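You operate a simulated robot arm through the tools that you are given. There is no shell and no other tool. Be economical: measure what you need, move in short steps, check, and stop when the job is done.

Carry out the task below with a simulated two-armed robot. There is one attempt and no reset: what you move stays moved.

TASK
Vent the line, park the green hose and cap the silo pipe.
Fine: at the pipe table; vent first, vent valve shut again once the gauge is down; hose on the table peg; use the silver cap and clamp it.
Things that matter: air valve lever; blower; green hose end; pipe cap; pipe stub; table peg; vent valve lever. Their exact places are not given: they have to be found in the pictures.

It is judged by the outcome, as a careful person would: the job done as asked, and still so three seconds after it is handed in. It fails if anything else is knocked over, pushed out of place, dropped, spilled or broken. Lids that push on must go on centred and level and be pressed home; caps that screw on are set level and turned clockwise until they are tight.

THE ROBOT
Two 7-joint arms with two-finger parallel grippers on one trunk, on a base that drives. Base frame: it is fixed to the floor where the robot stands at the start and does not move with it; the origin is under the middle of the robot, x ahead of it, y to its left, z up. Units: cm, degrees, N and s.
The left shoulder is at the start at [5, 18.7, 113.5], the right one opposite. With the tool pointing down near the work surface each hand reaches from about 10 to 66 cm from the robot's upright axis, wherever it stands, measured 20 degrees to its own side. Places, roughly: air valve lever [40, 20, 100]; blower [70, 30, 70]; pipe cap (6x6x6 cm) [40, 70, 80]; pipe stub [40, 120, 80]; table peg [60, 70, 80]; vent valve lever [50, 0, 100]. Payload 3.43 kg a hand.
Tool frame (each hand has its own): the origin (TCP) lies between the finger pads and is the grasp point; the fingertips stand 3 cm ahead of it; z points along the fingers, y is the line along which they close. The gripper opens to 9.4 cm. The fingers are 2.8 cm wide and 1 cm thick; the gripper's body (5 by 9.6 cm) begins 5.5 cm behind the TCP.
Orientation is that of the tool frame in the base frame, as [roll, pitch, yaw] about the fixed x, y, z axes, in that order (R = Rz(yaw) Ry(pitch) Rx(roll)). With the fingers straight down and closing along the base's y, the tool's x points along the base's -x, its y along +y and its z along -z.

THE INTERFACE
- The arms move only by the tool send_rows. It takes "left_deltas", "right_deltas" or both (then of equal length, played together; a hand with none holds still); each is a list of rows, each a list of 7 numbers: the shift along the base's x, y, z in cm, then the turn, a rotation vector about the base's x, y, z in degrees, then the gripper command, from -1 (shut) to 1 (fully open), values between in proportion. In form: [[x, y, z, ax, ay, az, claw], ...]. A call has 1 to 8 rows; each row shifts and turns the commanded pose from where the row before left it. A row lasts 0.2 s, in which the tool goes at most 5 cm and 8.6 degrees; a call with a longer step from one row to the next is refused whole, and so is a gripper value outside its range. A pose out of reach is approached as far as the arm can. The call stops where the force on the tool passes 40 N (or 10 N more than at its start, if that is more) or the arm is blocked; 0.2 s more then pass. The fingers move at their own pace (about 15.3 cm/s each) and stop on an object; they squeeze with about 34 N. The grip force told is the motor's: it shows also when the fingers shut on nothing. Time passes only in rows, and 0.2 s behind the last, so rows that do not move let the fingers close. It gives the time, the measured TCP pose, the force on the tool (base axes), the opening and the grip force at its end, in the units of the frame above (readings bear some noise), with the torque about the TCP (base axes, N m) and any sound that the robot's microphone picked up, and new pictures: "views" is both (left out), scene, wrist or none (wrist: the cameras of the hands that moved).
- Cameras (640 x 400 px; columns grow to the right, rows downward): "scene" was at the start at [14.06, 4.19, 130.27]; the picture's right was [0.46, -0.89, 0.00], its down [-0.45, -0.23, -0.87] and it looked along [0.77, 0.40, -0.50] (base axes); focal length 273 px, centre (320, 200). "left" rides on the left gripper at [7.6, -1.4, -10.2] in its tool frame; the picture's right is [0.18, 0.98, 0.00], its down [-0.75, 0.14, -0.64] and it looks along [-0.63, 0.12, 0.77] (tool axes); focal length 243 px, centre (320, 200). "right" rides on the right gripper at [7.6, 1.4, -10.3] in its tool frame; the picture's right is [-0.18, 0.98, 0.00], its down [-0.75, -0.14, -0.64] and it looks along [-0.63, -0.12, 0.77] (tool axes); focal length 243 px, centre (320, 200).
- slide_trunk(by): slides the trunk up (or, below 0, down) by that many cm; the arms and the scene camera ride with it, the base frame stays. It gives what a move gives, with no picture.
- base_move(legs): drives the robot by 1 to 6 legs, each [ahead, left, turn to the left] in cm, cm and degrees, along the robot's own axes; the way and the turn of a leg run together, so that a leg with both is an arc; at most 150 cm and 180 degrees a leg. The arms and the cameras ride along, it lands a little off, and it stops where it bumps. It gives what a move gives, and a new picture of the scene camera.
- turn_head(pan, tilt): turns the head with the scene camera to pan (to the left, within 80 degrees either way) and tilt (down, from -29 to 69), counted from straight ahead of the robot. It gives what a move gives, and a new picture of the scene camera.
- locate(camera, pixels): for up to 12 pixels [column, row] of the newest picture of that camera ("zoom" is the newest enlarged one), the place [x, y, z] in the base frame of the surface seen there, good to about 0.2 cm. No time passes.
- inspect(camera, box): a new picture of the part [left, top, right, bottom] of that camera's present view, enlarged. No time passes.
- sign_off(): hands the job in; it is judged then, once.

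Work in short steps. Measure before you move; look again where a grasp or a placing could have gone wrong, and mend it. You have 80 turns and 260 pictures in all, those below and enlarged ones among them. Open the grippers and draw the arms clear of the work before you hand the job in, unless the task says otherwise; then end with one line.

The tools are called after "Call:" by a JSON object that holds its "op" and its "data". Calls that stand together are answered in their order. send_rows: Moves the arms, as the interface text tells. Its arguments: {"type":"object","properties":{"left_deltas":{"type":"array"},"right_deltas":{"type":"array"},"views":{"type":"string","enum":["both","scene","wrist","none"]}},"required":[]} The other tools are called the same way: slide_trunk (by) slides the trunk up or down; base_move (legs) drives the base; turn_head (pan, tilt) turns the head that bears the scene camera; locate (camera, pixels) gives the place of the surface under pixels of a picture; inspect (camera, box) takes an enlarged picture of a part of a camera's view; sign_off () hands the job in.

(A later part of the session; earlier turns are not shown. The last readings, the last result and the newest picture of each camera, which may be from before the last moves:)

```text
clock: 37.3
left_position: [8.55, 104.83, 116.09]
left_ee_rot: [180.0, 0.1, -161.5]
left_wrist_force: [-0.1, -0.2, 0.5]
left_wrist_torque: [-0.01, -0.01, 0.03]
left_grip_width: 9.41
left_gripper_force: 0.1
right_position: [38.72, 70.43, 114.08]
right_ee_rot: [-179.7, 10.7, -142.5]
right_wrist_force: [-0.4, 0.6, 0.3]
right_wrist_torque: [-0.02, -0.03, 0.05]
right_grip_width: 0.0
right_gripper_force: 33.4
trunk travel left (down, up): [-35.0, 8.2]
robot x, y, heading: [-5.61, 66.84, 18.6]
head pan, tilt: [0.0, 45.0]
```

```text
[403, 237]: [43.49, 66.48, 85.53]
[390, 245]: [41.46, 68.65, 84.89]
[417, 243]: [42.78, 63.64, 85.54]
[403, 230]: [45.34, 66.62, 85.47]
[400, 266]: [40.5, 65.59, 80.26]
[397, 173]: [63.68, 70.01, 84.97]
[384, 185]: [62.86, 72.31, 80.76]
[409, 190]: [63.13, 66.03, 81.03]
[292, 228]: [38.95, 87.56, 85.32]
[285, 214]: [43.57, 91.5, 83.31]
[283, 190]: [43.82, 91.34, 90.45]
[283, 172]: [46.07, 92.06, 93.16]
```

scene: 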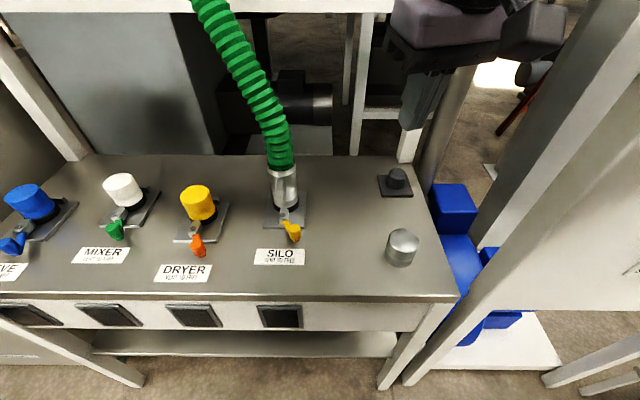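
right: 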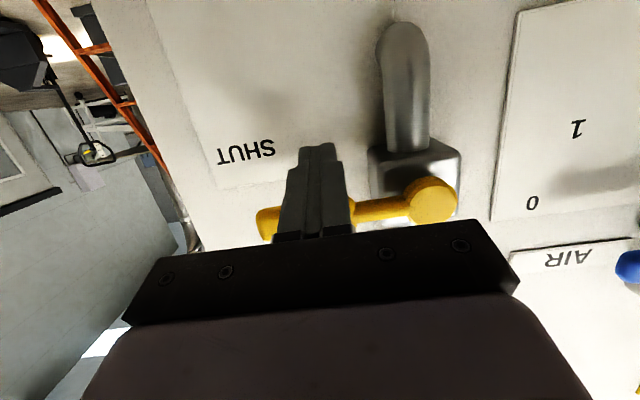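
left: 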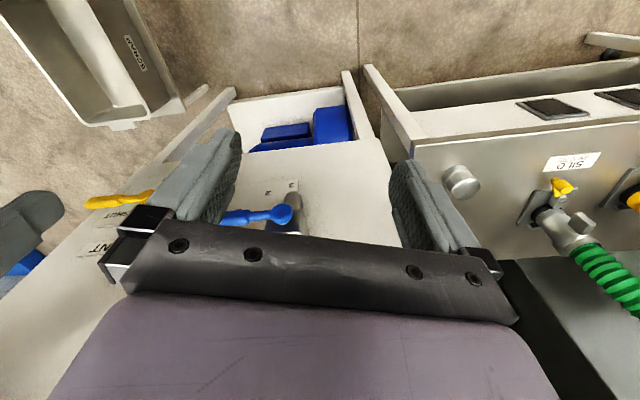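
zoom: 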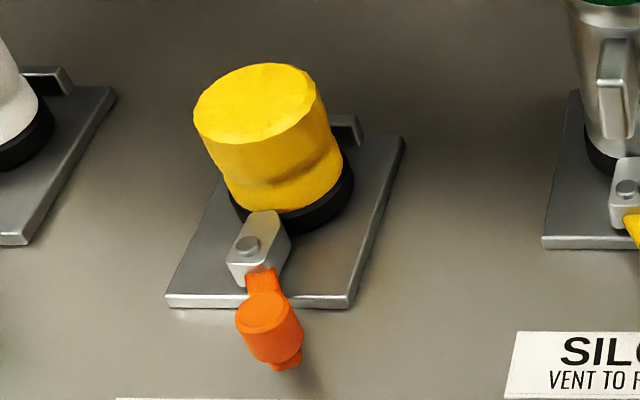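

The knob sits at about [39,87.5,85]. I bring the open left hand over it for a close look with its camera.

Call:
{"op": "send_rows", "data": {"left_deltas": [[2.5, -2.8, -1, 0, 0, 0, 1], [2.5, -2.8, -1, 0, 0, 0, 1], [2.5, -2.8, -1, 0, 0, 0, 1], [2.5, -2.8, -1, 0, 0, 0, 1], [2.5, -2.8, -1, 0, 0, 0, 1], [2.5, -2.8, -1, 0, 0, 0, 1], [2.4, -2.8, -1, 0, 0, 0, 1]]}}

Call:
{"op": "inspect", "data": {"camera": "left", "box": [200, 80, 440, 240]}}

```text
clock: 38.9
left_position: [23.05, 89.03, 110.02]
left_ee_rot: [-179.9, 0.2, -161.1]
left_wrist_force: [0.1, -0.5, 0.8]
left_wrist_torque: [0.0, 0.01, 0.05]
left_grip_width: 9.41
left_gripper_force: 0.0
left hand out of reach, approached as far as the arm can: row 6, 7
right_position: [38.57, 70.37, 114.06]
right_ee_rot: [-179.7, 10.7, -142.5]
right_wrist_force: [-0.4, -0.4, -0.2]
right_wrist_torque: [-0.03, -0.01, 0.02]
right_grip_width: 0.0
right_gripper_force: 33.3
trunk travel left (down, up): [-35.0, 8.2]
robot x, y, heading: [-5.5, 66.87, 18.7]
head pan, tilt: [0.0, 45.0]
```

scene: 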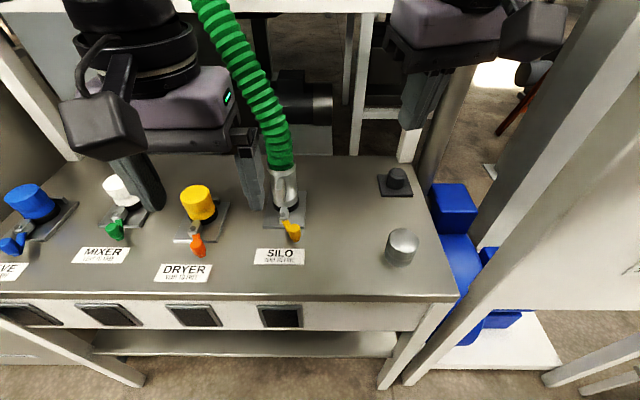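
left: 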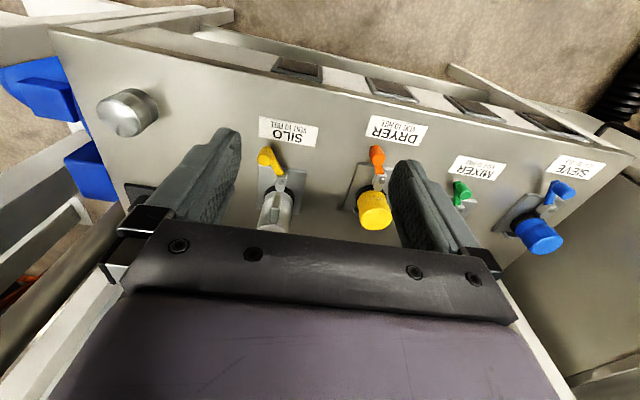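

```text
2.50 times, centred on (320, 160) of left
```

zoom: 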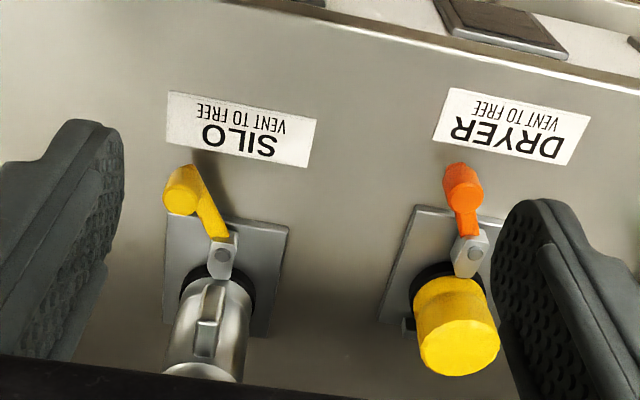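

The left picture is upside-down; the SILO lever is bent right of its link. I go closer to understand the clamp.

Call:
{"op": "send_rows", "data": {"left_deltas": [[1.5, -0.5, -2.5, 0, 0, 0, 1], [1.5, -0.5, -2.5, 0, 0, 0, 1], [1.5, -0.5, -2.5, 0, 0, 0, 1], [1, -0.5, -2.5, 0, 0, 0, 1]], "views": "wrist"}}

Call:
{"op": "inspect", "data": {"camera": "left", "box": [220, 100, 420, 230]}}

```text
clock: 39.9
left_position: [24.66, 89.75, 102.88]
left_ee_rot: [-179.8, 0.0, -161.5]
left_wrist_force: [0.7, 0.3, -0.2]
left_wrist_torque: [-0.02, -0.03, -0.02]
left_grip_width: 9.4
left_gripper_force: 0.1
left hand out of reach, approached as far as the arm can: row 1, 2, 3, 4
right_position: [38.51, 70.48, 114.21]
right_ee_rot: [-179.7, 10.5, -142.5]
right_wrist_force: [-0.8, -0.1, -0.7]
right_wrist_torque: [-0.01, 0.01, 0.01]
right_grip_width: 0.02
right_gripper_force: 32.8
trunk travel left (down, up): [-35.0, 8.2]
robot x, y, heading: [-5.9, 67.1, 18.4]
head pan, tilt: [0.0, 45.0]
```

left: 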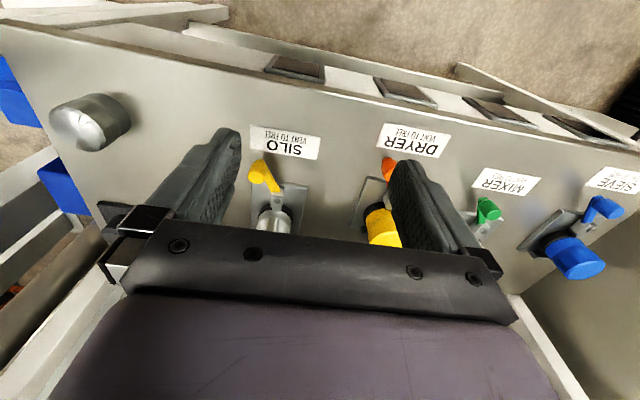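

```text
3.08 times, centred on (320, 165) of left
```

zoom: 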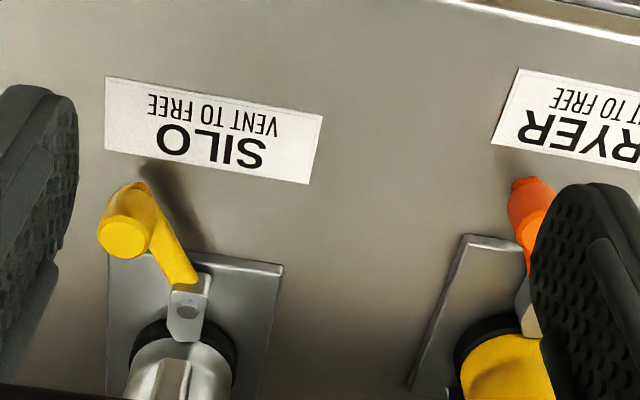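

The left hand hits a reach limit there; I test extending it straight ahead and lower instead.

Call:
{"op": "send_rows", "data": {"left_deltas": [[3.5, 1.3, 0, 0, 0, 0, 1], [3.5, 1.3, 0, 0, 0, 0, 1], [3.5, 1.3, 0, 0, 0, 0, 1]], "views": "scene"}}

```text
clock: 40.7
left_position: [32.0, 96.25, 103.22]
left_ee_rot: [-179.9, 0.0, -161.6]
left_wrist_force: [-0.3, -0.2, 0.4]
left_wrist_torque: [0.02, -0.01, -0.01]
left_grip_width: 9.4
left_gripper_force: 0.1
left hand out of reach, approached as far as the arm can: row 1, 2, 3
right_position: [38.57, 70.53, 114.15]
right_ee_rot: [-179.7, 10.7, -142.4]
right_wrist_force: [-0.5, 0.0, -0.2]
right_wrist_torque: [0.0, -0.01, 0.01]
right_grip_width: 0.0
right_gripper_force: 33.1
trunk travel left (down, up): [-35.0, 8.2]
robot x, y, heading: [-5.72, 67.4, 18.2]
head pan, tilt: [0.0, 45.0]
```

scene: 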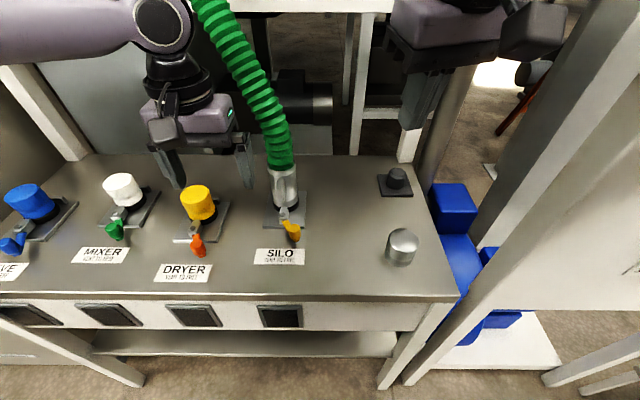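

The left hand does better out to its own side. I test how far the right hand can come toward the stub, straightening it to point down.

Call:
{"op": "send_rows", "data": {"right_deltas": [[0.6, 2.8, -1, -3.2, 4.2, 0, 1], [0.6, 2.8, -1, -3.2, 4.2, 0, 1], [0.6, 2.8, -1, 0, 0, -6, 1], [0.6, 2.8, -1, 0, 0, -6, 1], [0, 0, -2, 0, 0, -6, 1]], "views": "both"}}

```text
clock: 41.9
left_position: [32.11, 96.24, 103.22]
left_ee_rot: [-179.8, 0.0, -161.5]
left_wrist_force: [0.2, 0.4, 0.3]
left_wrist_torque: [0.0, -0.02, -0.02]
left_grip_width: 9.4
left_gripper_force: 0.1
right_position: [40.91, 81.54, 108.2]
right_ee_rot: [-179.7, 0.1, -160.7]
right_wrist_force: [-0.2, -0.5, -0.4]
right_wrist_torque: [0.0, -0.01, 0.01]
right_grip_width: 9.38
right_gripper_force: 0.1
trunk travel left (down, up): [-35.0, 8.2]
robot x, y, heading: [-5.68, 66.99, 18.6]
head pan, tilt: [0.0, 45.0]
```

scene: 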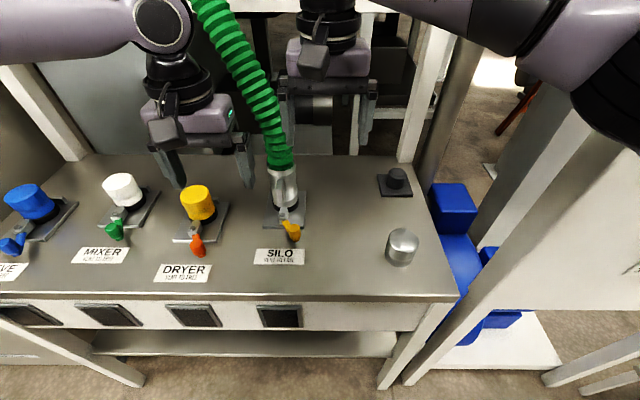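
right: 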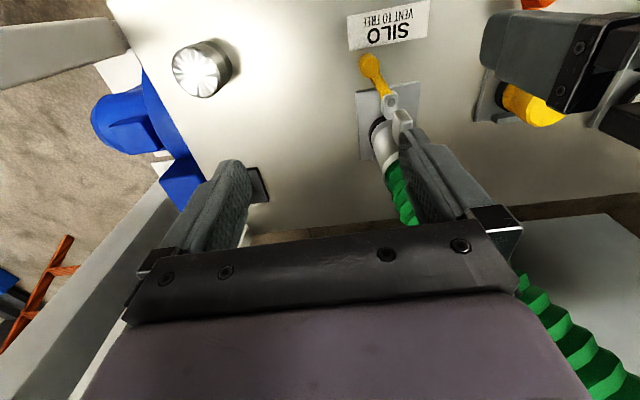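

The right hand reaches here well and sees the clamp. I zoom in with the right camera and measure.

Call:
{"op": "inspect", "data": {"camera": "right", "box": [330, 30, 450, 210]}}

Call:
{"op": "locate", "data": {"camera": "right", "pixels": [[367, 60], [378, 80], [388, 100], [403, 115], [378, 128], [360, 95], [418, 88], [385, 140], [405, 205], [368, 118]]}}

Call:
{"op": "inspect", "data": {"camera": "scene", "box": [258, 155, 313, 250]}}

```text
2.22 times, centred on (390, 120) of right
```

zoom: 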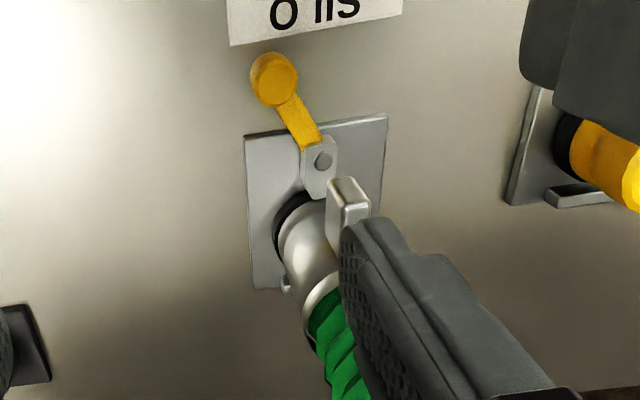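

```text
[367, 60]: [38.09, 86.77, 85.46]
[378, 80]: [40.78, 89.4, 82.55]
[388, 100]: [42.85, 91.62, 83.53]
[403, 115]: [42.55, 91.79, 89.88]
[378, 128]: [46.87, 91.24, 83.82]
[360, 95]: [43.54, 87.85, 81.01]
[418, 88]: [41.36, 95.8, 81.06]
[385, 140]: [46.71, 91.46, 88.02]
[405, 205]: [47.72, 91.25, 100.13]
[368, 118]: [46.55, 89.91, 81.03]
```

```text
4.21 times, centred on (286, 202) of scene
```

zoom: 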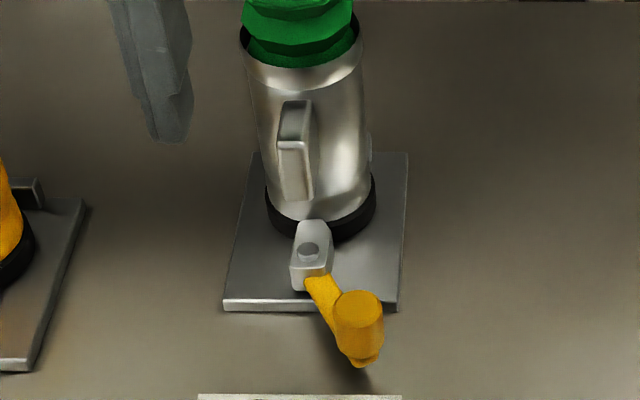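

I compare with the clamped DRYER lever to learn what closed looks like.

Call:
{"op": "locate", "data": {"camera": "scene", "pixels": [[193, 229], [198, 244], [199, 192], [192, 209], [285, 214], [291, 226], [286, 160], [273, 178], [296, 178], [283, 183], [115, 227], [118, 212]]}}

Call:
{"op": "inspect", "data": {"camera": "scene", "box": [90, 165, 160, 245]}}

Call:
{"op": "inspect", "data": {"camera": "left", "box": [0, 0, 640, 400]}}

```text
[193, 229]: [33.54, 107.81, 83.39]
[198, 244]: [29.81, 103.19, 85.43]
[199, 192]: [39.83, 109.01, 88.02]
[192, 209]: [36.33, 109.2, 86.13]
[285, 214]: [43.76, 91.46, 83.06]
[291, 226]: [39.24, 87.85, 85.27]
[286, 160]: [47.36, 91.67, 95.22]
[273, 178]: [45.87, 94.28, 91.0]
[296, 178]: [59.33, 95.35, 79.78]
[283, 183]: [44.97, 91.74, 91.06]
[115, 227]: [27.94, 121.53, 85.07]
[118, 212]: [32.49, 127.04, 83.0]
```

```text
5.00 times, centred on (125, 205) of scene
```

zoom: 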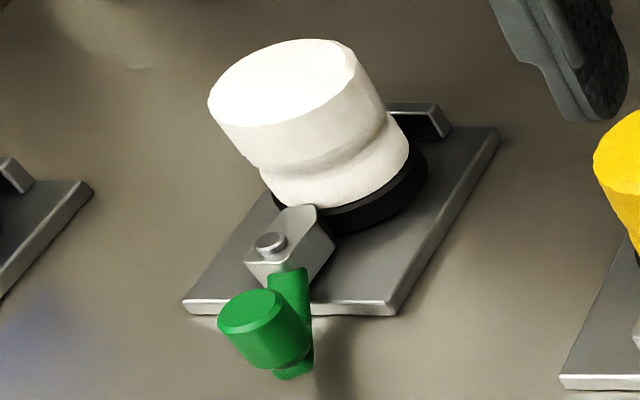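

```text
1.00 times, centred on (320, 200) of left (not enlarged: the box is as wide or as high as the picture)
```

zoom: 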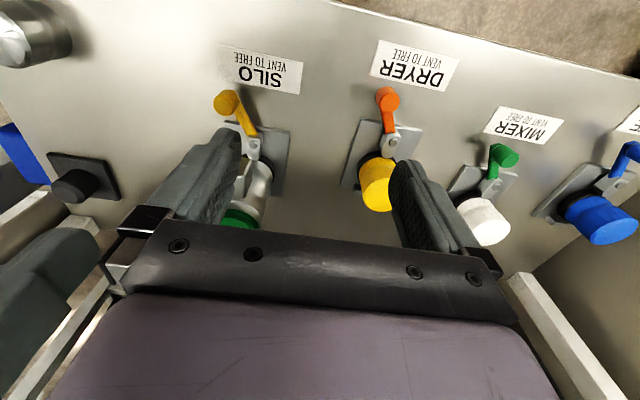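

All clamped levers rest at the same angle (about 30° right of front), so SILO is clamped too. I move the left hand aside and lower the open right hand around the yellow knob at about [38.5,87.2].

Call:
{"op": "send_rows", "data": {"left_deltas": [[-1.2, 3.5, 0, 0, 0, 0, 1], [-1.2, 3.5, 0, 0, 0, 0, 1], [-1.2, 3.5, 0, 0, 0, 0, 1], [-1.2, 3.5, 0, 0, 0, 0, 1], [0, 0, 0, 0, 0, 0, 1]], "right_deltas": [[-0.6, 1.4, -3, 0, 0, 0, 1], [-0.6, 1.4, -3, 0, 0, 0, 1], [-0.6, 1.4, -3, 0, 0, 0, 1], [-0.5, 1.4, -3, 0, 0, 0, 1], [0, 0, -2, 0, 0, 0, 1]]}}

```text
clock: 43.1
left_position: [27.14, 110.08, 103.06]
left_ee_rot: [180.0, 0.0, -161.6]
left_wrist_force: [0.5, 0.1, -1.3]
left_wrist_torque: [-0.01, -0.02, -0.01]
left_grip_width: 9.4
left_gripper_force: 0.0
right_position: [38.56, 87.16, 93.89]
right_ee_rot: [-179.7, 0.1, -160.5]
right_wrist_force: [-0.2, -0.3, 0.3]
right_wrist_torque: [0.01, 0.0, -0.02]
right_grip_width: 9.39
right_gripper_force: 0.0
trunk travel left (down, up): [-35.0, 8.2]
robot x, y, heading: [-5.98, 67.12, 18.4]
head pan, tilt: [0.0, 45.0]
```

scene: 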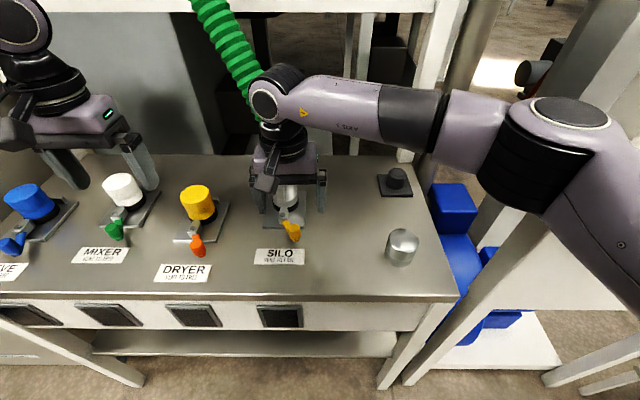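
right: 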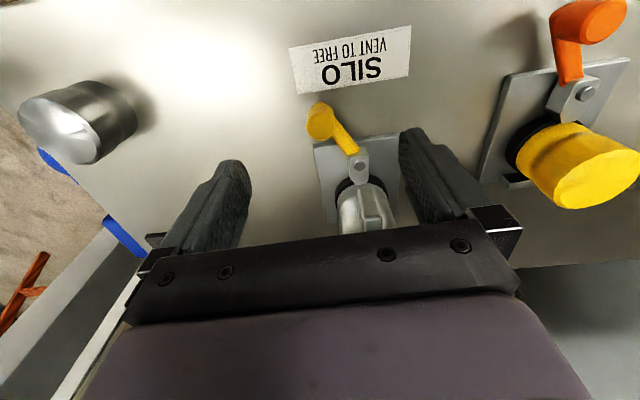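
left: 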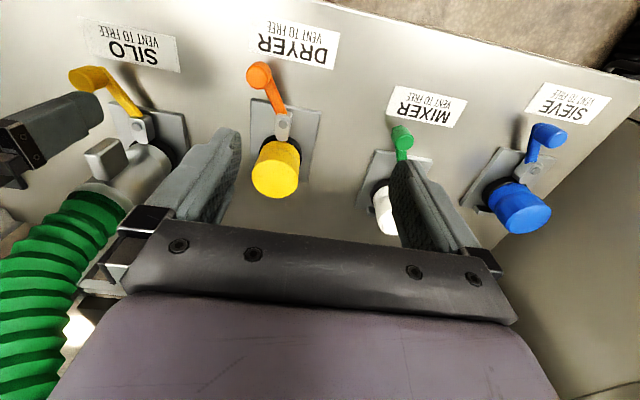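

Knob lies between the fingers. I lower 9 cm and close on it gently.

Call:
{"op": "send_rows", "data": {"right_deltas": [[0, 0, -3, 0, 0, 0, 0.5], [0, 0, -3, 0, 0, 0, 0.2], [0, 0, -2.7, 0, 0, 0, 0.2]], "views": "both"}}

```text
clock: 43.9
left_position: [27.3, 110.14, 103.19]
left_ee_rot: [-180.0, 0.0, -161.6]
left_wrist_force: [0.3, 0.1, -0.3]
left_wrist_torque: [0.01, -0.02, -0.02]
left_grip_width: 9.43
left_gripper_force: 0.0
right_position: [38.69, 87.22, 85.3]
right_ee_rot: [-179.7, 0.1, -160.5]
right_wrist_force: [-0.5, -0.3, -0.3]
right_wrist_torque: [0.0, -0.02, 0.02]
right_grip_width: 5.64
right_gripper_force: 0.1
trunk travel left (down, up): [-35.0, 8.2]
robot x, y, heading: [-5.54, 67.52, 18.6]
head pan, tilt: [0.0, 45.0]
```

scene: 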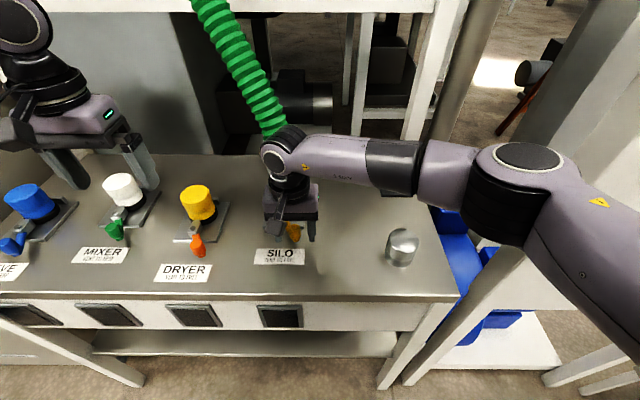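
right: 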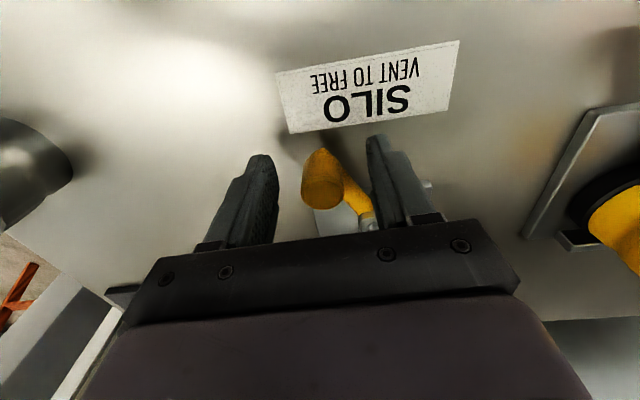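

The knob is between the fingers. I cage it loosely and nudge it left 1.5 cm along its arc, watching the force.

Call:
{"op": "send_rows", "data": {"right_deltas": [[0, 0, -0.3, 0, 0, 0, -0.4], [0, 0, 0, 0, 0, 0, -0.4], [-0.48, 0.63, 0, 0, 0, 0, -0.4], [-0.48, 0.63, 0, 0, 0, 0, -0.4], [-0.2, 0.6, 0, 0, 0, 0, -0.4]], "views": "wrist"}}

```text
clock: 45.1
left_position: [27.2, 110.02, 103.04]
left_ee_rot: [180.0, 0.1, -161.5]
left_wrist_force: [0.0, 0.1, 0.3]
left_wrist_torque: [0.04, 0.01, 0.06]
left_grip_width: 9.37
left_gripper_force: 0.1
right_position: [37.4, 89.05, 85.25]
right_ee_rot: [-179.7, 0.1, -160.5]
right_wrist_force: [0.4, 0.2, -0.1]
right_wrist_torque: [0.0, -0.01, 0.01]
right_grip_width: 2.8
right_gripper_force: 0.0
trunk travel left (down, up): [-35.0, 8.2]
robot x, y, heading: [-5.65, 66.87, 18.4]
head pan, tilt: [0.0, 45.0]
```

right: 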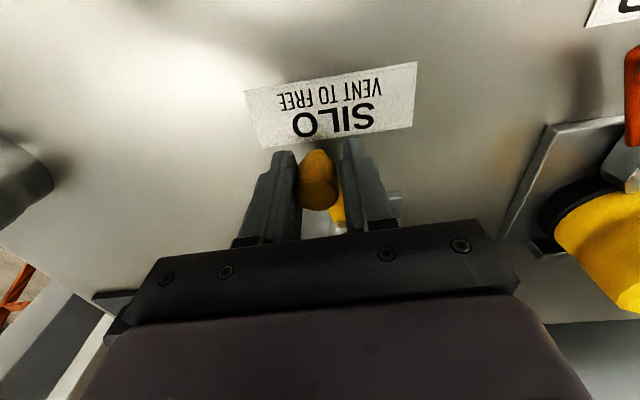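

The lever swung left with no resistance. I follow the arc further left, turning the hand with it.

Call:
{"op": "send_rows", "data": {"right_deltas": [[-0.29, 0.9, 0, 0, 0, -8.5, -0.45], [-0.17, 0.91, 0, 0, 0, -8.5, -0.45], [-0.04, 0.94, 0, 0, 0, -8.5, -0.45], [0.11, 0.92, 0, 0, 0, -8.5, -0.45], [0.24, 0.91, 0, 0, 0, -8.5, -0.45], [0.36, 0.85, 0, 0, 0, -8.5, -0.45], [0.5, 0.79, 0, 0, 0, -8.5, -0.45]], "views": "both"}}

```text
clock: 46.3
left_position: [26.85, 110.62, 103.0]
left_ee_rot: [-179.8, 0.0, -161.2]
left_wrist_force: [0.4, 0.5, 0.5]
left_wrist_torque: [-0.02, -0.01, 0.0]
left_grip_width: 9.39
left_gripper_force: 0.0
right_position: [39.18, 92.24, 85.02]
right_ee_rot: [179.0, -1.0, 159.3]
right_wrist_force: [-2.8, 41.0, 12.2]
right_wrist_torque: [1.13, -0.74, 1.57]
right_grip_width: 2.5
right_gripper_force: 44.9
right hand out of reach, approached as far as the arm can: row 5
trunk travel left (down, up): [-35.0, 8.2]
robot x, y, heading: [-5.51, 67.08, 19.0]
head pan, tilt: [0.0, 45.0]
stopped in row 5 (right hand): the force on the tool passed its limit at 55 N (the readings are from after the stop); the commanded pose is now the measured one
```

scene: 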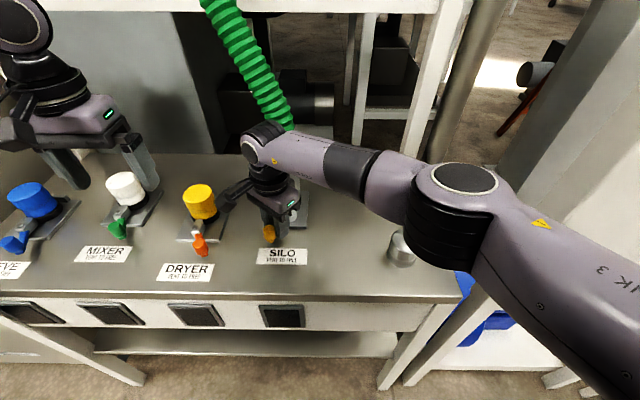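
right: 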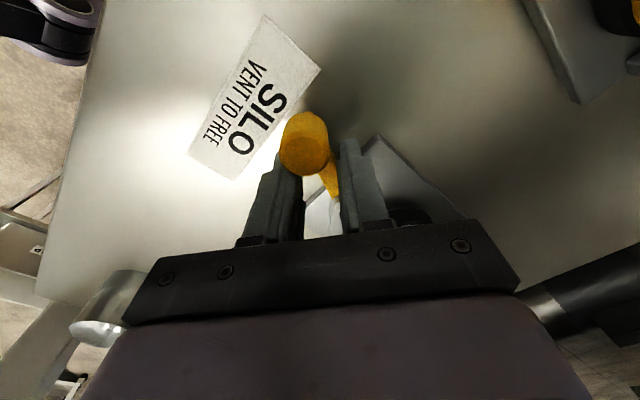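

The hand strayed inward (reach limit) and the fingers jammed on the pin block. I back straight out, opening slightly, and look.

Call:
{"op": "send_rows", "data": {"right_deltas": [[-1, -0.3, 0, 0, 0, 0, -0.2], [-1.2, -0.4, 0, 0, 0, 0, -0.2], [0, 0, 0, 0, 0, 0, -0.2]], "views": "both"}}

```text
clock: 47.1
left_position: [27.03, 110.27, 103.12]
left_ee_rot: [179.9, 0.0, -161.4]
left_wrist_force: [0.0, 0.5, 0.4]
left_wrist_torque: [-0.01, -0.02, 0.01]
left_grip_width: 9.4
left_gripper_force: 0.1
right_position: [37.01, 90.95, 84.78]
right_ee_rot: [180.0, -0.6, 158.9]
right_wrist_force: [0.5, 0.0, -0.5]
right_wrist_torque: [-0.01, -0.01, 0.0]
right_grip_width: 3.75
right_gripper_force: 0.0
trunk travel left (down, up): [-35.0, 8.2]
robot x, y, heading: [-5.39, 66.61, 18.7]
head pan, tilt: [0.0, 45.0]
```

scene: 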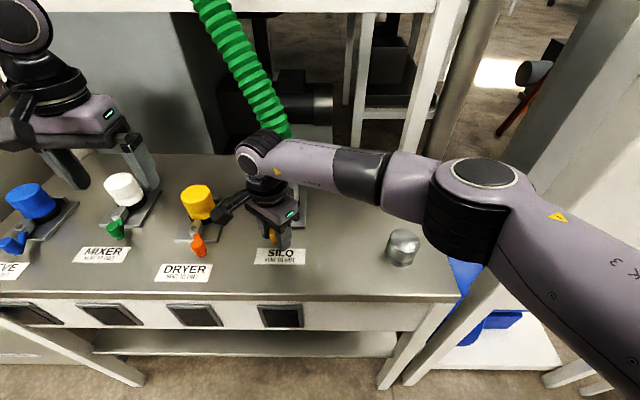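
right: 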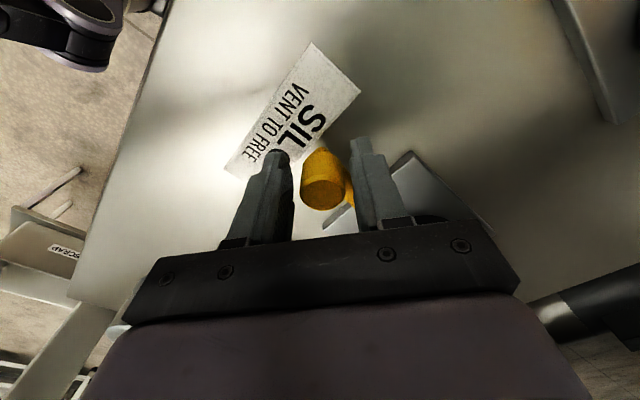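

I locate the knob, pin and block in the wrist picture.

Call:
{"op": "locate", "data": {"camera": "right", "pixels": [[322, 190], [318, 180], [345, 190], [345, 207], [405, 165], [330, 205]]}}

Call:
{"op": "inspect", "data": {"camera": "right", "box": [240, 120, 440, 240]}}

Call:
{"op": "inspect", "data": {"camera": "left", "box": [0, 0, 300, 200]}}

```text
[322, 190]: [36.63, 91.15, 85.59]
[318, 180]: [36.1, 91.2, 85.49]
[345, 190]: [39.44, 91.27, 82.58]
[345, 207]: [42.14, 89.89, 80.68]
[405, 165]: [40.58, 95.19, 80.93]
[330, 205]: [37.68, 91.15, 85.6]
```

```text
3.20 times, centred on (340, 180) of right
```

zoom: 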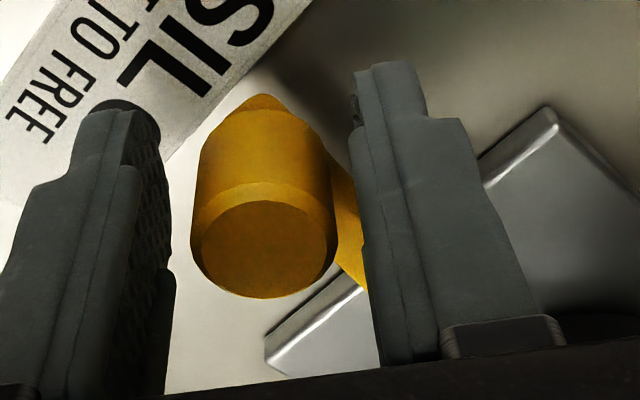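

```text
2.00 times, centred on (150, 100) of left
```

zoom: 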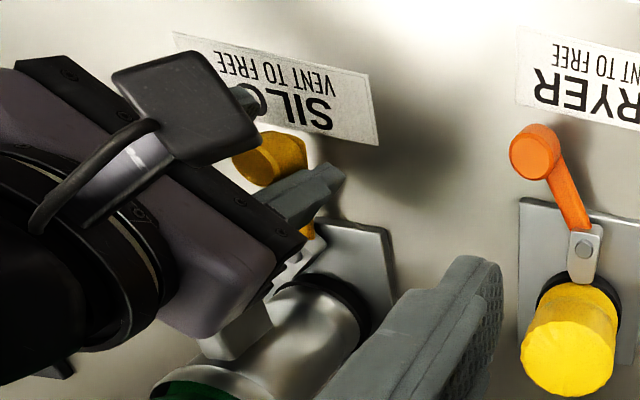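

The knob now sits at φ≈-15° (moved 40° from closed). I raise 1.8 cm so the hand clears tab and block, turn back square, and keep the knob between the fingers.

Call:
{"op": "send_rows", "data": {"right_deltas": [[0, 0.1, 1.0, 0, 0, 8, 0.1], [0, 0.1, 0.9, 0, 0, 8, 0.1], [0, 0, 0, 0, 0, 8, 0.1], [0, 0, 0, 0, 0, 8, 0.1], [0, 0, 0, 0, 0, 8, 0.1]], "views": "wrist"}}

Call:
{"op": "locate", "data": {"camera": "right", "pixels": [[320, 190], [330, 190]]}}

```text
clock: 48.3
left_position: [27.2, 110.34, 103.13]
left_ee_rot: [-180.0, 0.0, -161.3]
left_wrist_force: [0.7, -0.2, -0.4]
left_wrist_torque: [0.0, 0.02, -0.03]
left_grip_width: 9.39
left_gripper_force: 0.1
right_position: [37.07, 91.08, 86.75]
right_ee_rot: [179.9, -0.9, -160.9]
right_wrist_force: [0.6, 0.4, -0.1]
right_wrist_torque: [0.0, 0.03, 0.0]
right_grip_width: 5.17
right_gripper_force: 0.1
trunk travel left (down, up): [-35.0, 8.2]
robot x, y, heading: [-5.88, 67.27, 18.6]
head pan, tilt: [0.0, 45.0]
```

right: 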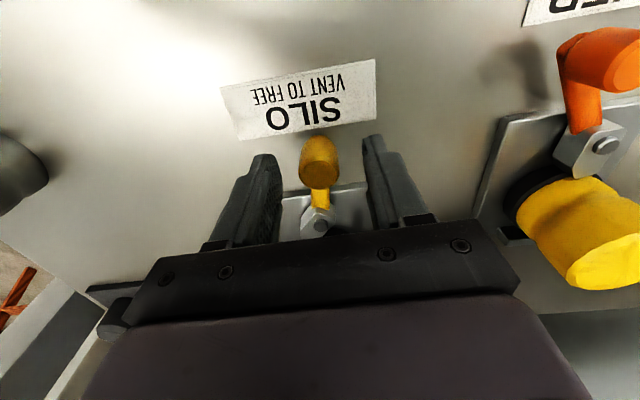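

```text
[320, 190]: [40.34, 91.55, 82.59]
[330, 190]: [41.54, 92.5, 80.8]
```

Squared up, knob centred. I narrow the cage and push the knob further left along its arc.

Call:
{"op": "send_rows", "data": {"right_deltas": [[0, 0, 0, 0, 0, 0, -0.35], [-0.15, 1.37, 0, 0, 0, 0, -0.35], [0.17, 1.06, 0, 0, 0, 0, -0.35], [0.39, 1.03, 0, 0, 0, 0, -0.35], [0.58, 0.94, 0, 0, 0, 0, -0.35]], "views": "both"}}

```text
clock: 49.7
left_position: [27.14, 110.11, 103.07]
left_ee_rot: [-180.0, 0.0, -161.5]
left_wrist_force: [0.7, 0.2, 0.5]
left_wrist_torque: [-0.02, 0.01, 0.02]
left_grip_width: 9.38
left_gripper_force: 0.0
right_position: [40.03, 91.09, 86.6]
right_ee_rot: [-179.8, -0.6, -164.2]
right_wrist_force: [0.8, -0.1, -0.6]
right_wrist_torque: [-0.01, 0.0, 0.03]
right_grip_width: 3.06
right_gripper_force: 0.0
right hand out of reach, approached as far as the arm can: row 3, 4, 5
trunk travel left (down, up): [-35.0, 8.2]
robot x, y, heading: [-5.78, 66.9, 18.6]
head pan, tilt: [0.0, 45.0]
stopped in row 5 (right hand): the arm was blocked; the commanded pose is now the measured one
```

scene: 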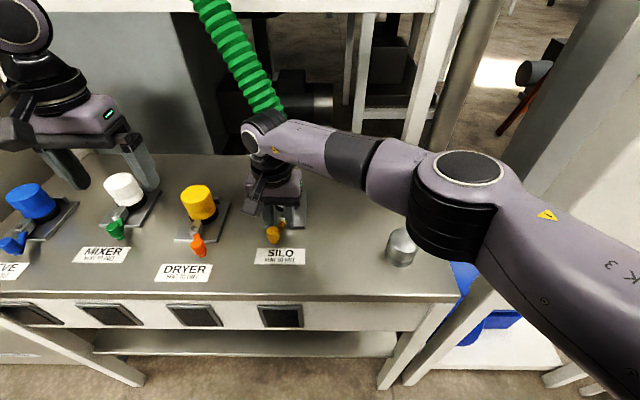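
right: 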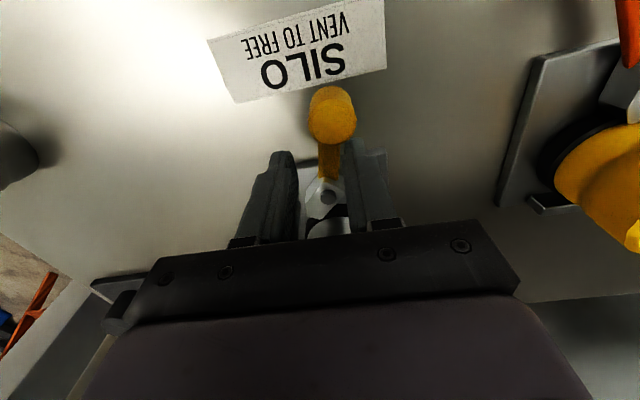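

The right hand cannot reach further left from here. I lift it and shift the base 16 cm left.

Call:
{"op": "send_rows", "data": {"right_deltas": [[-0.9, -0.3, 2, 0, 0, 0, 0.2], [-0.9, -0.3, 3, 0, 0, 0, 0.5], [0, 0, 4, 0, 0, 0, 1]], "views": "none"}}

Call:
{"op": "base_move", "data": {"legs": [[0, 16, 0]]}}

Call:
{"op": "inspect", "data": {"camera": "right", "box": [0, 0, 640, 400]}}

```text
clock: 50.5
left_position: [26.99, 110.18, 103.07]
left_ee_rot: [-180.0, 0.0, -161.4]
left_wrist_force: [-0.2, 0.0, 0.3]
left_wrist_torque: [0.0, -0.04, 0.0]
left_grip_width: 9.4
left_gripper_force: 0.1
right_position: [37.88, 90.71, 95.57]
right_ee_rot: [-179.7, -0.7, -163.9]
right_wrist_force: [-0.8, -0.2, 0.2]
right_wrist_torque: [-0.02, -0.02, -0.05]
right_grip_width: 9.4
right_gripper_force: 0.0
trunk travel left (down, up): [-35.0, 8.2]
robot x, y, heading: [-5.88, 67.37, 18.8]
head pan, tilt: [0.0, 45.0]
```

```text
clock: 52.5
left_position: [21.98, 125.38, 103.13]
left_ee_rot: [180.0, 0.0, -161.4]
left_wrist_force: [-0.1, 0.1, 0.4]
left_wrist_torque: [0.01, -0.03, 0.01]
left_grip_width: 9.4
left_gripper_force: 0.1
right_position: [32.72, 105.95, 95.46]
right_ee_rot: [-179.7, -0.5, -164.0]
right_wrist_force: [0.1, 0.8, 0.3]
right_wrist_torque: [0.02, -0.01, 0.01]
right_grip_width: 9.39
right_gripper_force: 0.0
trunk travel left (down, up): [-35.0, 8.2]
robot x, y, heading: [-10.73, 82.56, 18.8]
head pan, tilt: [0.0, 45.0]
```

scene: 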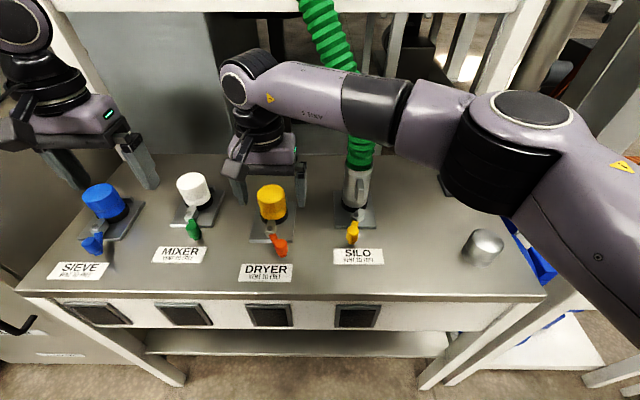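

```text
1.00 times, centred on (320, 200) of right (not enlarged: the box is as wide or as high as the picture)
```

zoom: 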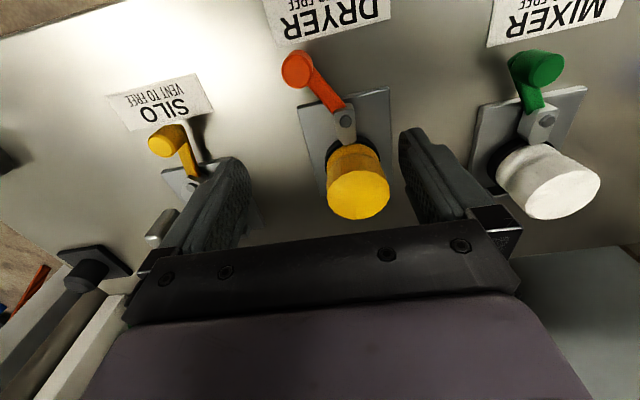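

The hand rode along above the DRYER cap. I raise it and measure the knob again from the scene.

Call:
{"op": "locate", "data": {"camera": "scene", "pixels": [[353, 227], [353, 233], [356, 215], [357, 170], [357, 200]]}}

Call:
{"op": "inspect", "data": {"camera": "scene", "box": [320, 150, 400, 260]}}

Call:
{"op": "send_rows", "data": {"right_deltas": [[0, 0, 3, 0, 0, 0, 1], [1, -3, 1, 0, 0, 0, 1], [1, -3, 0, 0, 0, 0, 1], [1.2, -3, 0, 0, 0, 0, 1], [1.2, -3, 0, 0, 0, 0, 1], [0.6, -1.5, 0, 0, 0, 0, 1]], "views": "wrist"}}

```text
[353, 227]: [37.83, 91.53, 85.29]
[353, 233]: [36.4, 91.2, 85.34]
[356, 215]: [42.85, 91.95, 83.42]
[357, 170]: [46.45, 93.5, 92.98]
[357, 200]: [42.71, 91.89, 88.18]
```

```text
3.64 times, centred on (360, 205) of scene
```

zoom: 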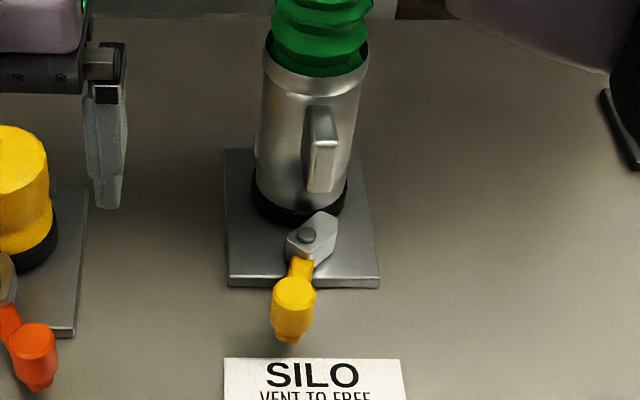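

```text
clock: 54.0
left_position: [22.11, 125.41, 103.18]
left_ee_rot: [-179.9, 0.0, -161.4]
left_wrist_force: [0.4, 1.0, -0.1]
left_wrist_torque: [0.02, 0.0, 0.0]
left_grip_width: 9.39
left_gripper_force: 0.1
right_position: [37.66, 92.42, 99.48]
right_ee_rot: [-179.8, -0.5, -163.8]
right_wrist_force: [0.7, -0.7, 0.1]
right_wrist_torque: [0.02, 0.01, 0.0]
right_grip_width: 9.41
right_gripper_force: 0.2
trunk travel left (down, up): [-35.0, 8.2]
robot x, y, heading: [-10.82, 82.77, 18.4]
head pan, tilt: [0.0, 45.0]
```

right: 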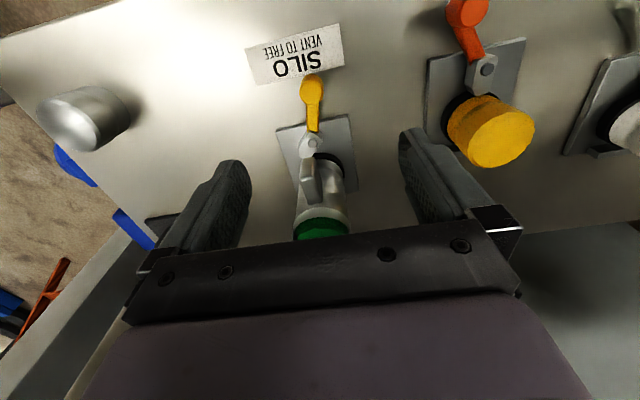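

The nose block turns with the lever; it needs more swing. I lower around the knob at [37.2,91.4] again.

Call:
{"op": "send_rows", "data": {"right_deltas": [[-0.4, -1, -3, 0, 0, 0, 0.3], [0, 0, -3.5, 0, 0, 0, 0.1], [0, 0, -3.5, 0, 0, 0, 0.1], [0, 0, -2.8, 0, 0, 0, 0.1], [0, 0, 0, 0, 0, 0, -0.35], [0.1, 1.4, 0, 0, 0, 0, -0.35], [0.26, 1.2, 0, 0, 0, 0, -0.35], [0.55, 1.18, 0, 0, 0, 0, -0.35]], "views": "both"}}

```text
clock: 55.8
left_position: [22.2, 125.23, 103.13]
left_ee_rot: [179.9, -0.1, -161.5]
left_wrist_force: [0.1, -0.7, -0.4]
left_wrist_torque: [-0.01, 0.0, 0.03]
left_grip_width: 9.41
left_gripper_force: 0.1
right_position: [38.7, 94.62, 86.55]
right_ee_rot: [-179.4, -0.5, -164.2]
right_wrist_force: [2.8, -17.2, 1.3]
right_wrist_torque: [-0.28, 0.05, 0.21]
right_grip_width: 4.04
right_gripper_force: 8.7
trunk travel left (down, up): [-35.0, 8.2]
robot x, y, heading: [-10.79, 82.36, 18.2]
head pan, tilt: [0.0, 45.0]
```

scene: 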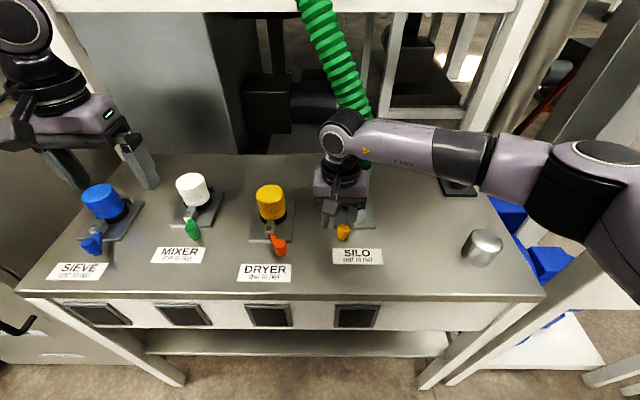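
right: 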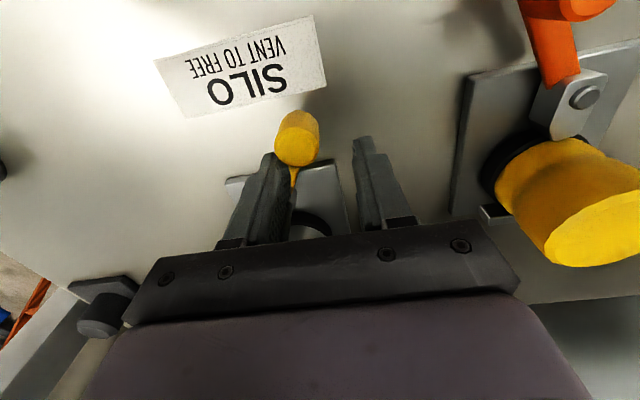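

There is 17 N resistance now. I check where the knob stands.

Call:
{"op": "locate", "data": {"camera": "right", "pixels": [[300, 150], [294, 175], [297, 130]]}}

Call:
{"op": "locate", "data": {"camera": "scene", "pixels": [[343, 230], [343, 235]]}}

Call:
{"op": "inspect", "data": {"camera": "scene", "box": [310, 150, 390, 260]}}

Call:
{"op": "inspect", "data": {"camera": "right", "box": [220, 100, 420, 240]}}

```text
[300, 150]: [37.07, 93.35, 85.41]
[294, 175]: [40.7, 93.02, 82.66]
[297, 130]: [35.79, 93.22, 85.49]
```

```text
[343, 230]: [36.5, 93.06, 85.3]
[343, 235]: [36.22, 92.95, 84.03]
```

```text
3.64 times, centred on (350, 205) of scene
```

zoom: 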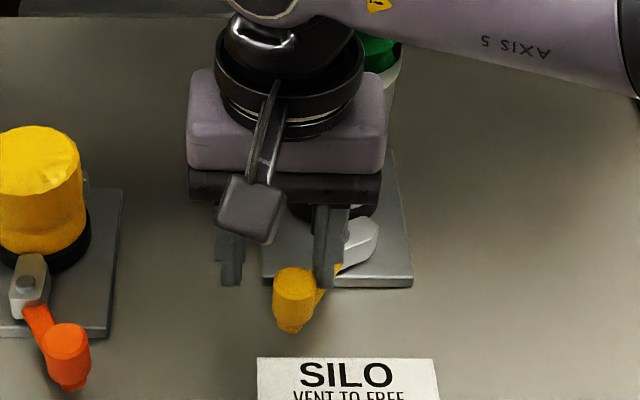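

```text
2.86 times, centred on (320, 170) of right
```

zoom: 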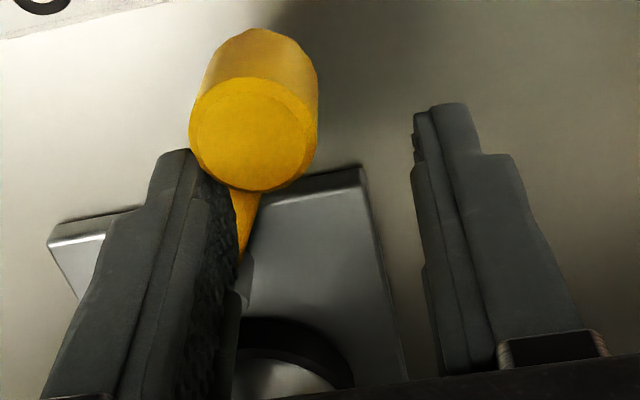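

Swing is now about 55° and the nose points off to the right. I back off and up to see whether the collar is free.

Call:
{"op": "send_rows", "data": {"right_deltas": [[0, -0.8, 0, 0, 0, 0, 0], [-0.9, -0.3, 3, 0, 0, 0, 0.3], [-0.9, -0.3, 5, 0, 0, 0, 1], [0, 0, 5, 0, 0, 0, 1]], "views": "wrist"}}

Call:
{"op": "inspect", "data": {"camera": "right", "box": [220, 50, 420, 230]}}

Call:
{"op": "inspect", "data": {"camera": "scene", "box": [310, 150, 390, 260]}}

```text
refused: row 3 steps farther than a row can; nothing moved
```

```text
2.22 times, centred on (320, 140) of right
```

zoom: 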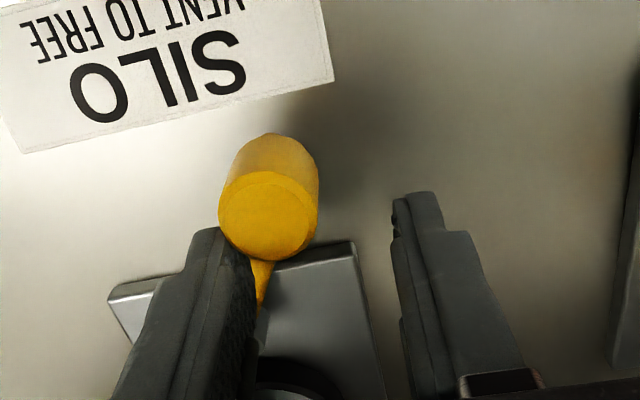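

```text
3.64 times, centred on (350, 205) of scene
```

zoom: 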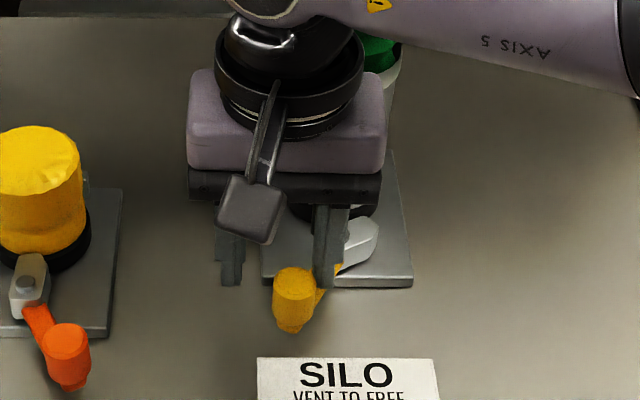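

Same move with shorter steps.

Call:
{"op": "send_rows", "data": {"right_deltas": [[0, -0.8, 0, 0, 0, 0, 0], [-0.9, -0.3, 3, 0, 0, 0, 0.3], [-0.9, -0.3, 4, 0, 0, 0, 1], [0, 0, 4, 0, 0, 0, 1], [0, 0, 3, 0, 0, 0, 1]], "views": "wrist"}}

Call:
{"op": "inspect", "data": {"camera": "right", "box": [220, 50, 420, 230]}}

Call:
{"op": "inspect", "data": {"camera": "scene", "box": [310, 150, 390, 260]}}

```text
clock: 57.0
left_position: [22.0, 125.44, 103.12]
left_ee_rot: [179.9, 0.0, -161.4]
left_wrist_force: [0.3, -0.5, 1.0]
left_wrist_torque: [0.0, -0.01, 0.01]
left_grip_width: 9.38
left_gripper_force: 0.1
right_position: [36.45, 93.76, 100.69]
right_ee_rot: [-179.7, -0.7, -163.9]
right_wrist_force: [0.5, 0.3, 0.3]
right_wrist_torque: [0.01, -0.02, -0.01]
right_grip_width: 9.39
right_gripper_force: 0.0
trunk travel left (down, up): [-35.0, 8.2]
robot x, y, heading: [-10.64, 82.34, 18.8]
head pan, tilt: [0.0, 45.0]
```

right: 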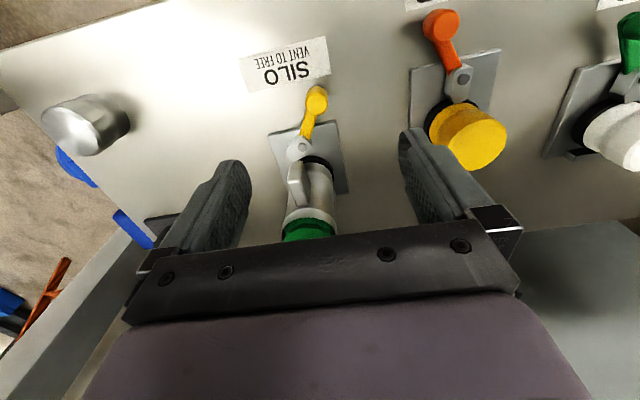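

```text
2.22 times, centred on (320, 140) of right
```

zoom: 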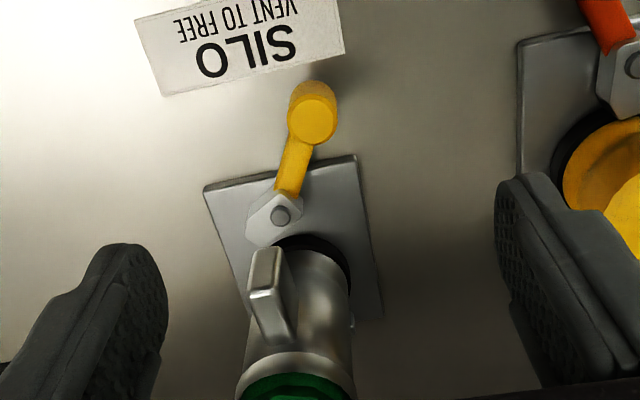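

```text
3.64 times, centred on (350, 205) of scene
```

zoom: 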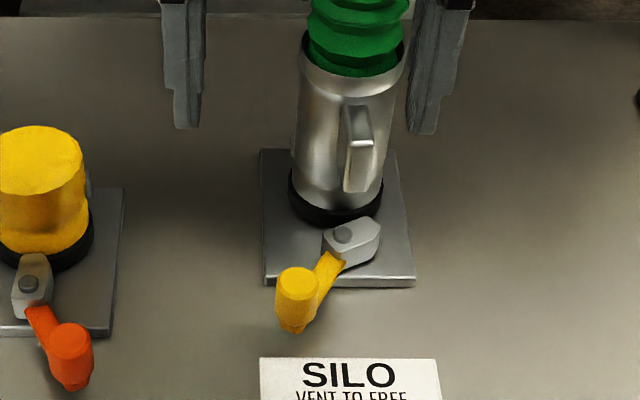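

The nose is now clear of the collar, so the hose should be free. I measure the cuff for grasping.

Call:
{"op": "locate", "data": {"camera": "scene", "pixels": [[345, 186], [350, 186], [355, 186], [368, 186], [346, 200], [360, 190], [360, 180], [352, 174], [348, 170], [370, 172], [356, 204], [353, 168]]}}

Call:
{"op": "locate", "data": {"camera": "right", "pixels": [[295, 162], [292, 178], [312, 180], [325, 180], [305, 215], [318, 212], [300, 170], [318, 160]]}}

```text
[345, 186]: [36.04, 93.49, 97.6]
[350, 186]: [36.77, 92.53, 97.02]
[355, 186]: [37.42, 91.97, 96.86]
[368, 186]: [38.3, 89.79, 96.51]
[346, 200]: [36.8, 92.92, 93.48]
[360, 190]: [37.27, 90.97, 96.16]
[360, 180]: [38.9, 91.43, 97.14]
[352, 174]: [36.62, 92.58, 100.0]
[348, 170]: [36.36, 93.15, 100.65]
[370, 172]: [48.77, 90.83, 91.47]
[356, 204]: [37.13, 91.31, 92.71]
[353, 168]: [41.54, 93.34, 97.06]
```

```text
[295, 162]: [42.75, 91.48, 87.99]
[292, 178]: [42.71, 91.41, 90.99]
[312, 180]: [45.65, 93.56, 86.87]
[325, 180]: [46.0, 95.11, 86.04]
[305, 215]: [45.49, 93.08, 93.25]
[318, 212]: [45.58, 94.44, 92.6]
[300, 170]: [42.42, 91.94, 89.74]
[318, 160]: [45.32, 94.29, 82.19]
```

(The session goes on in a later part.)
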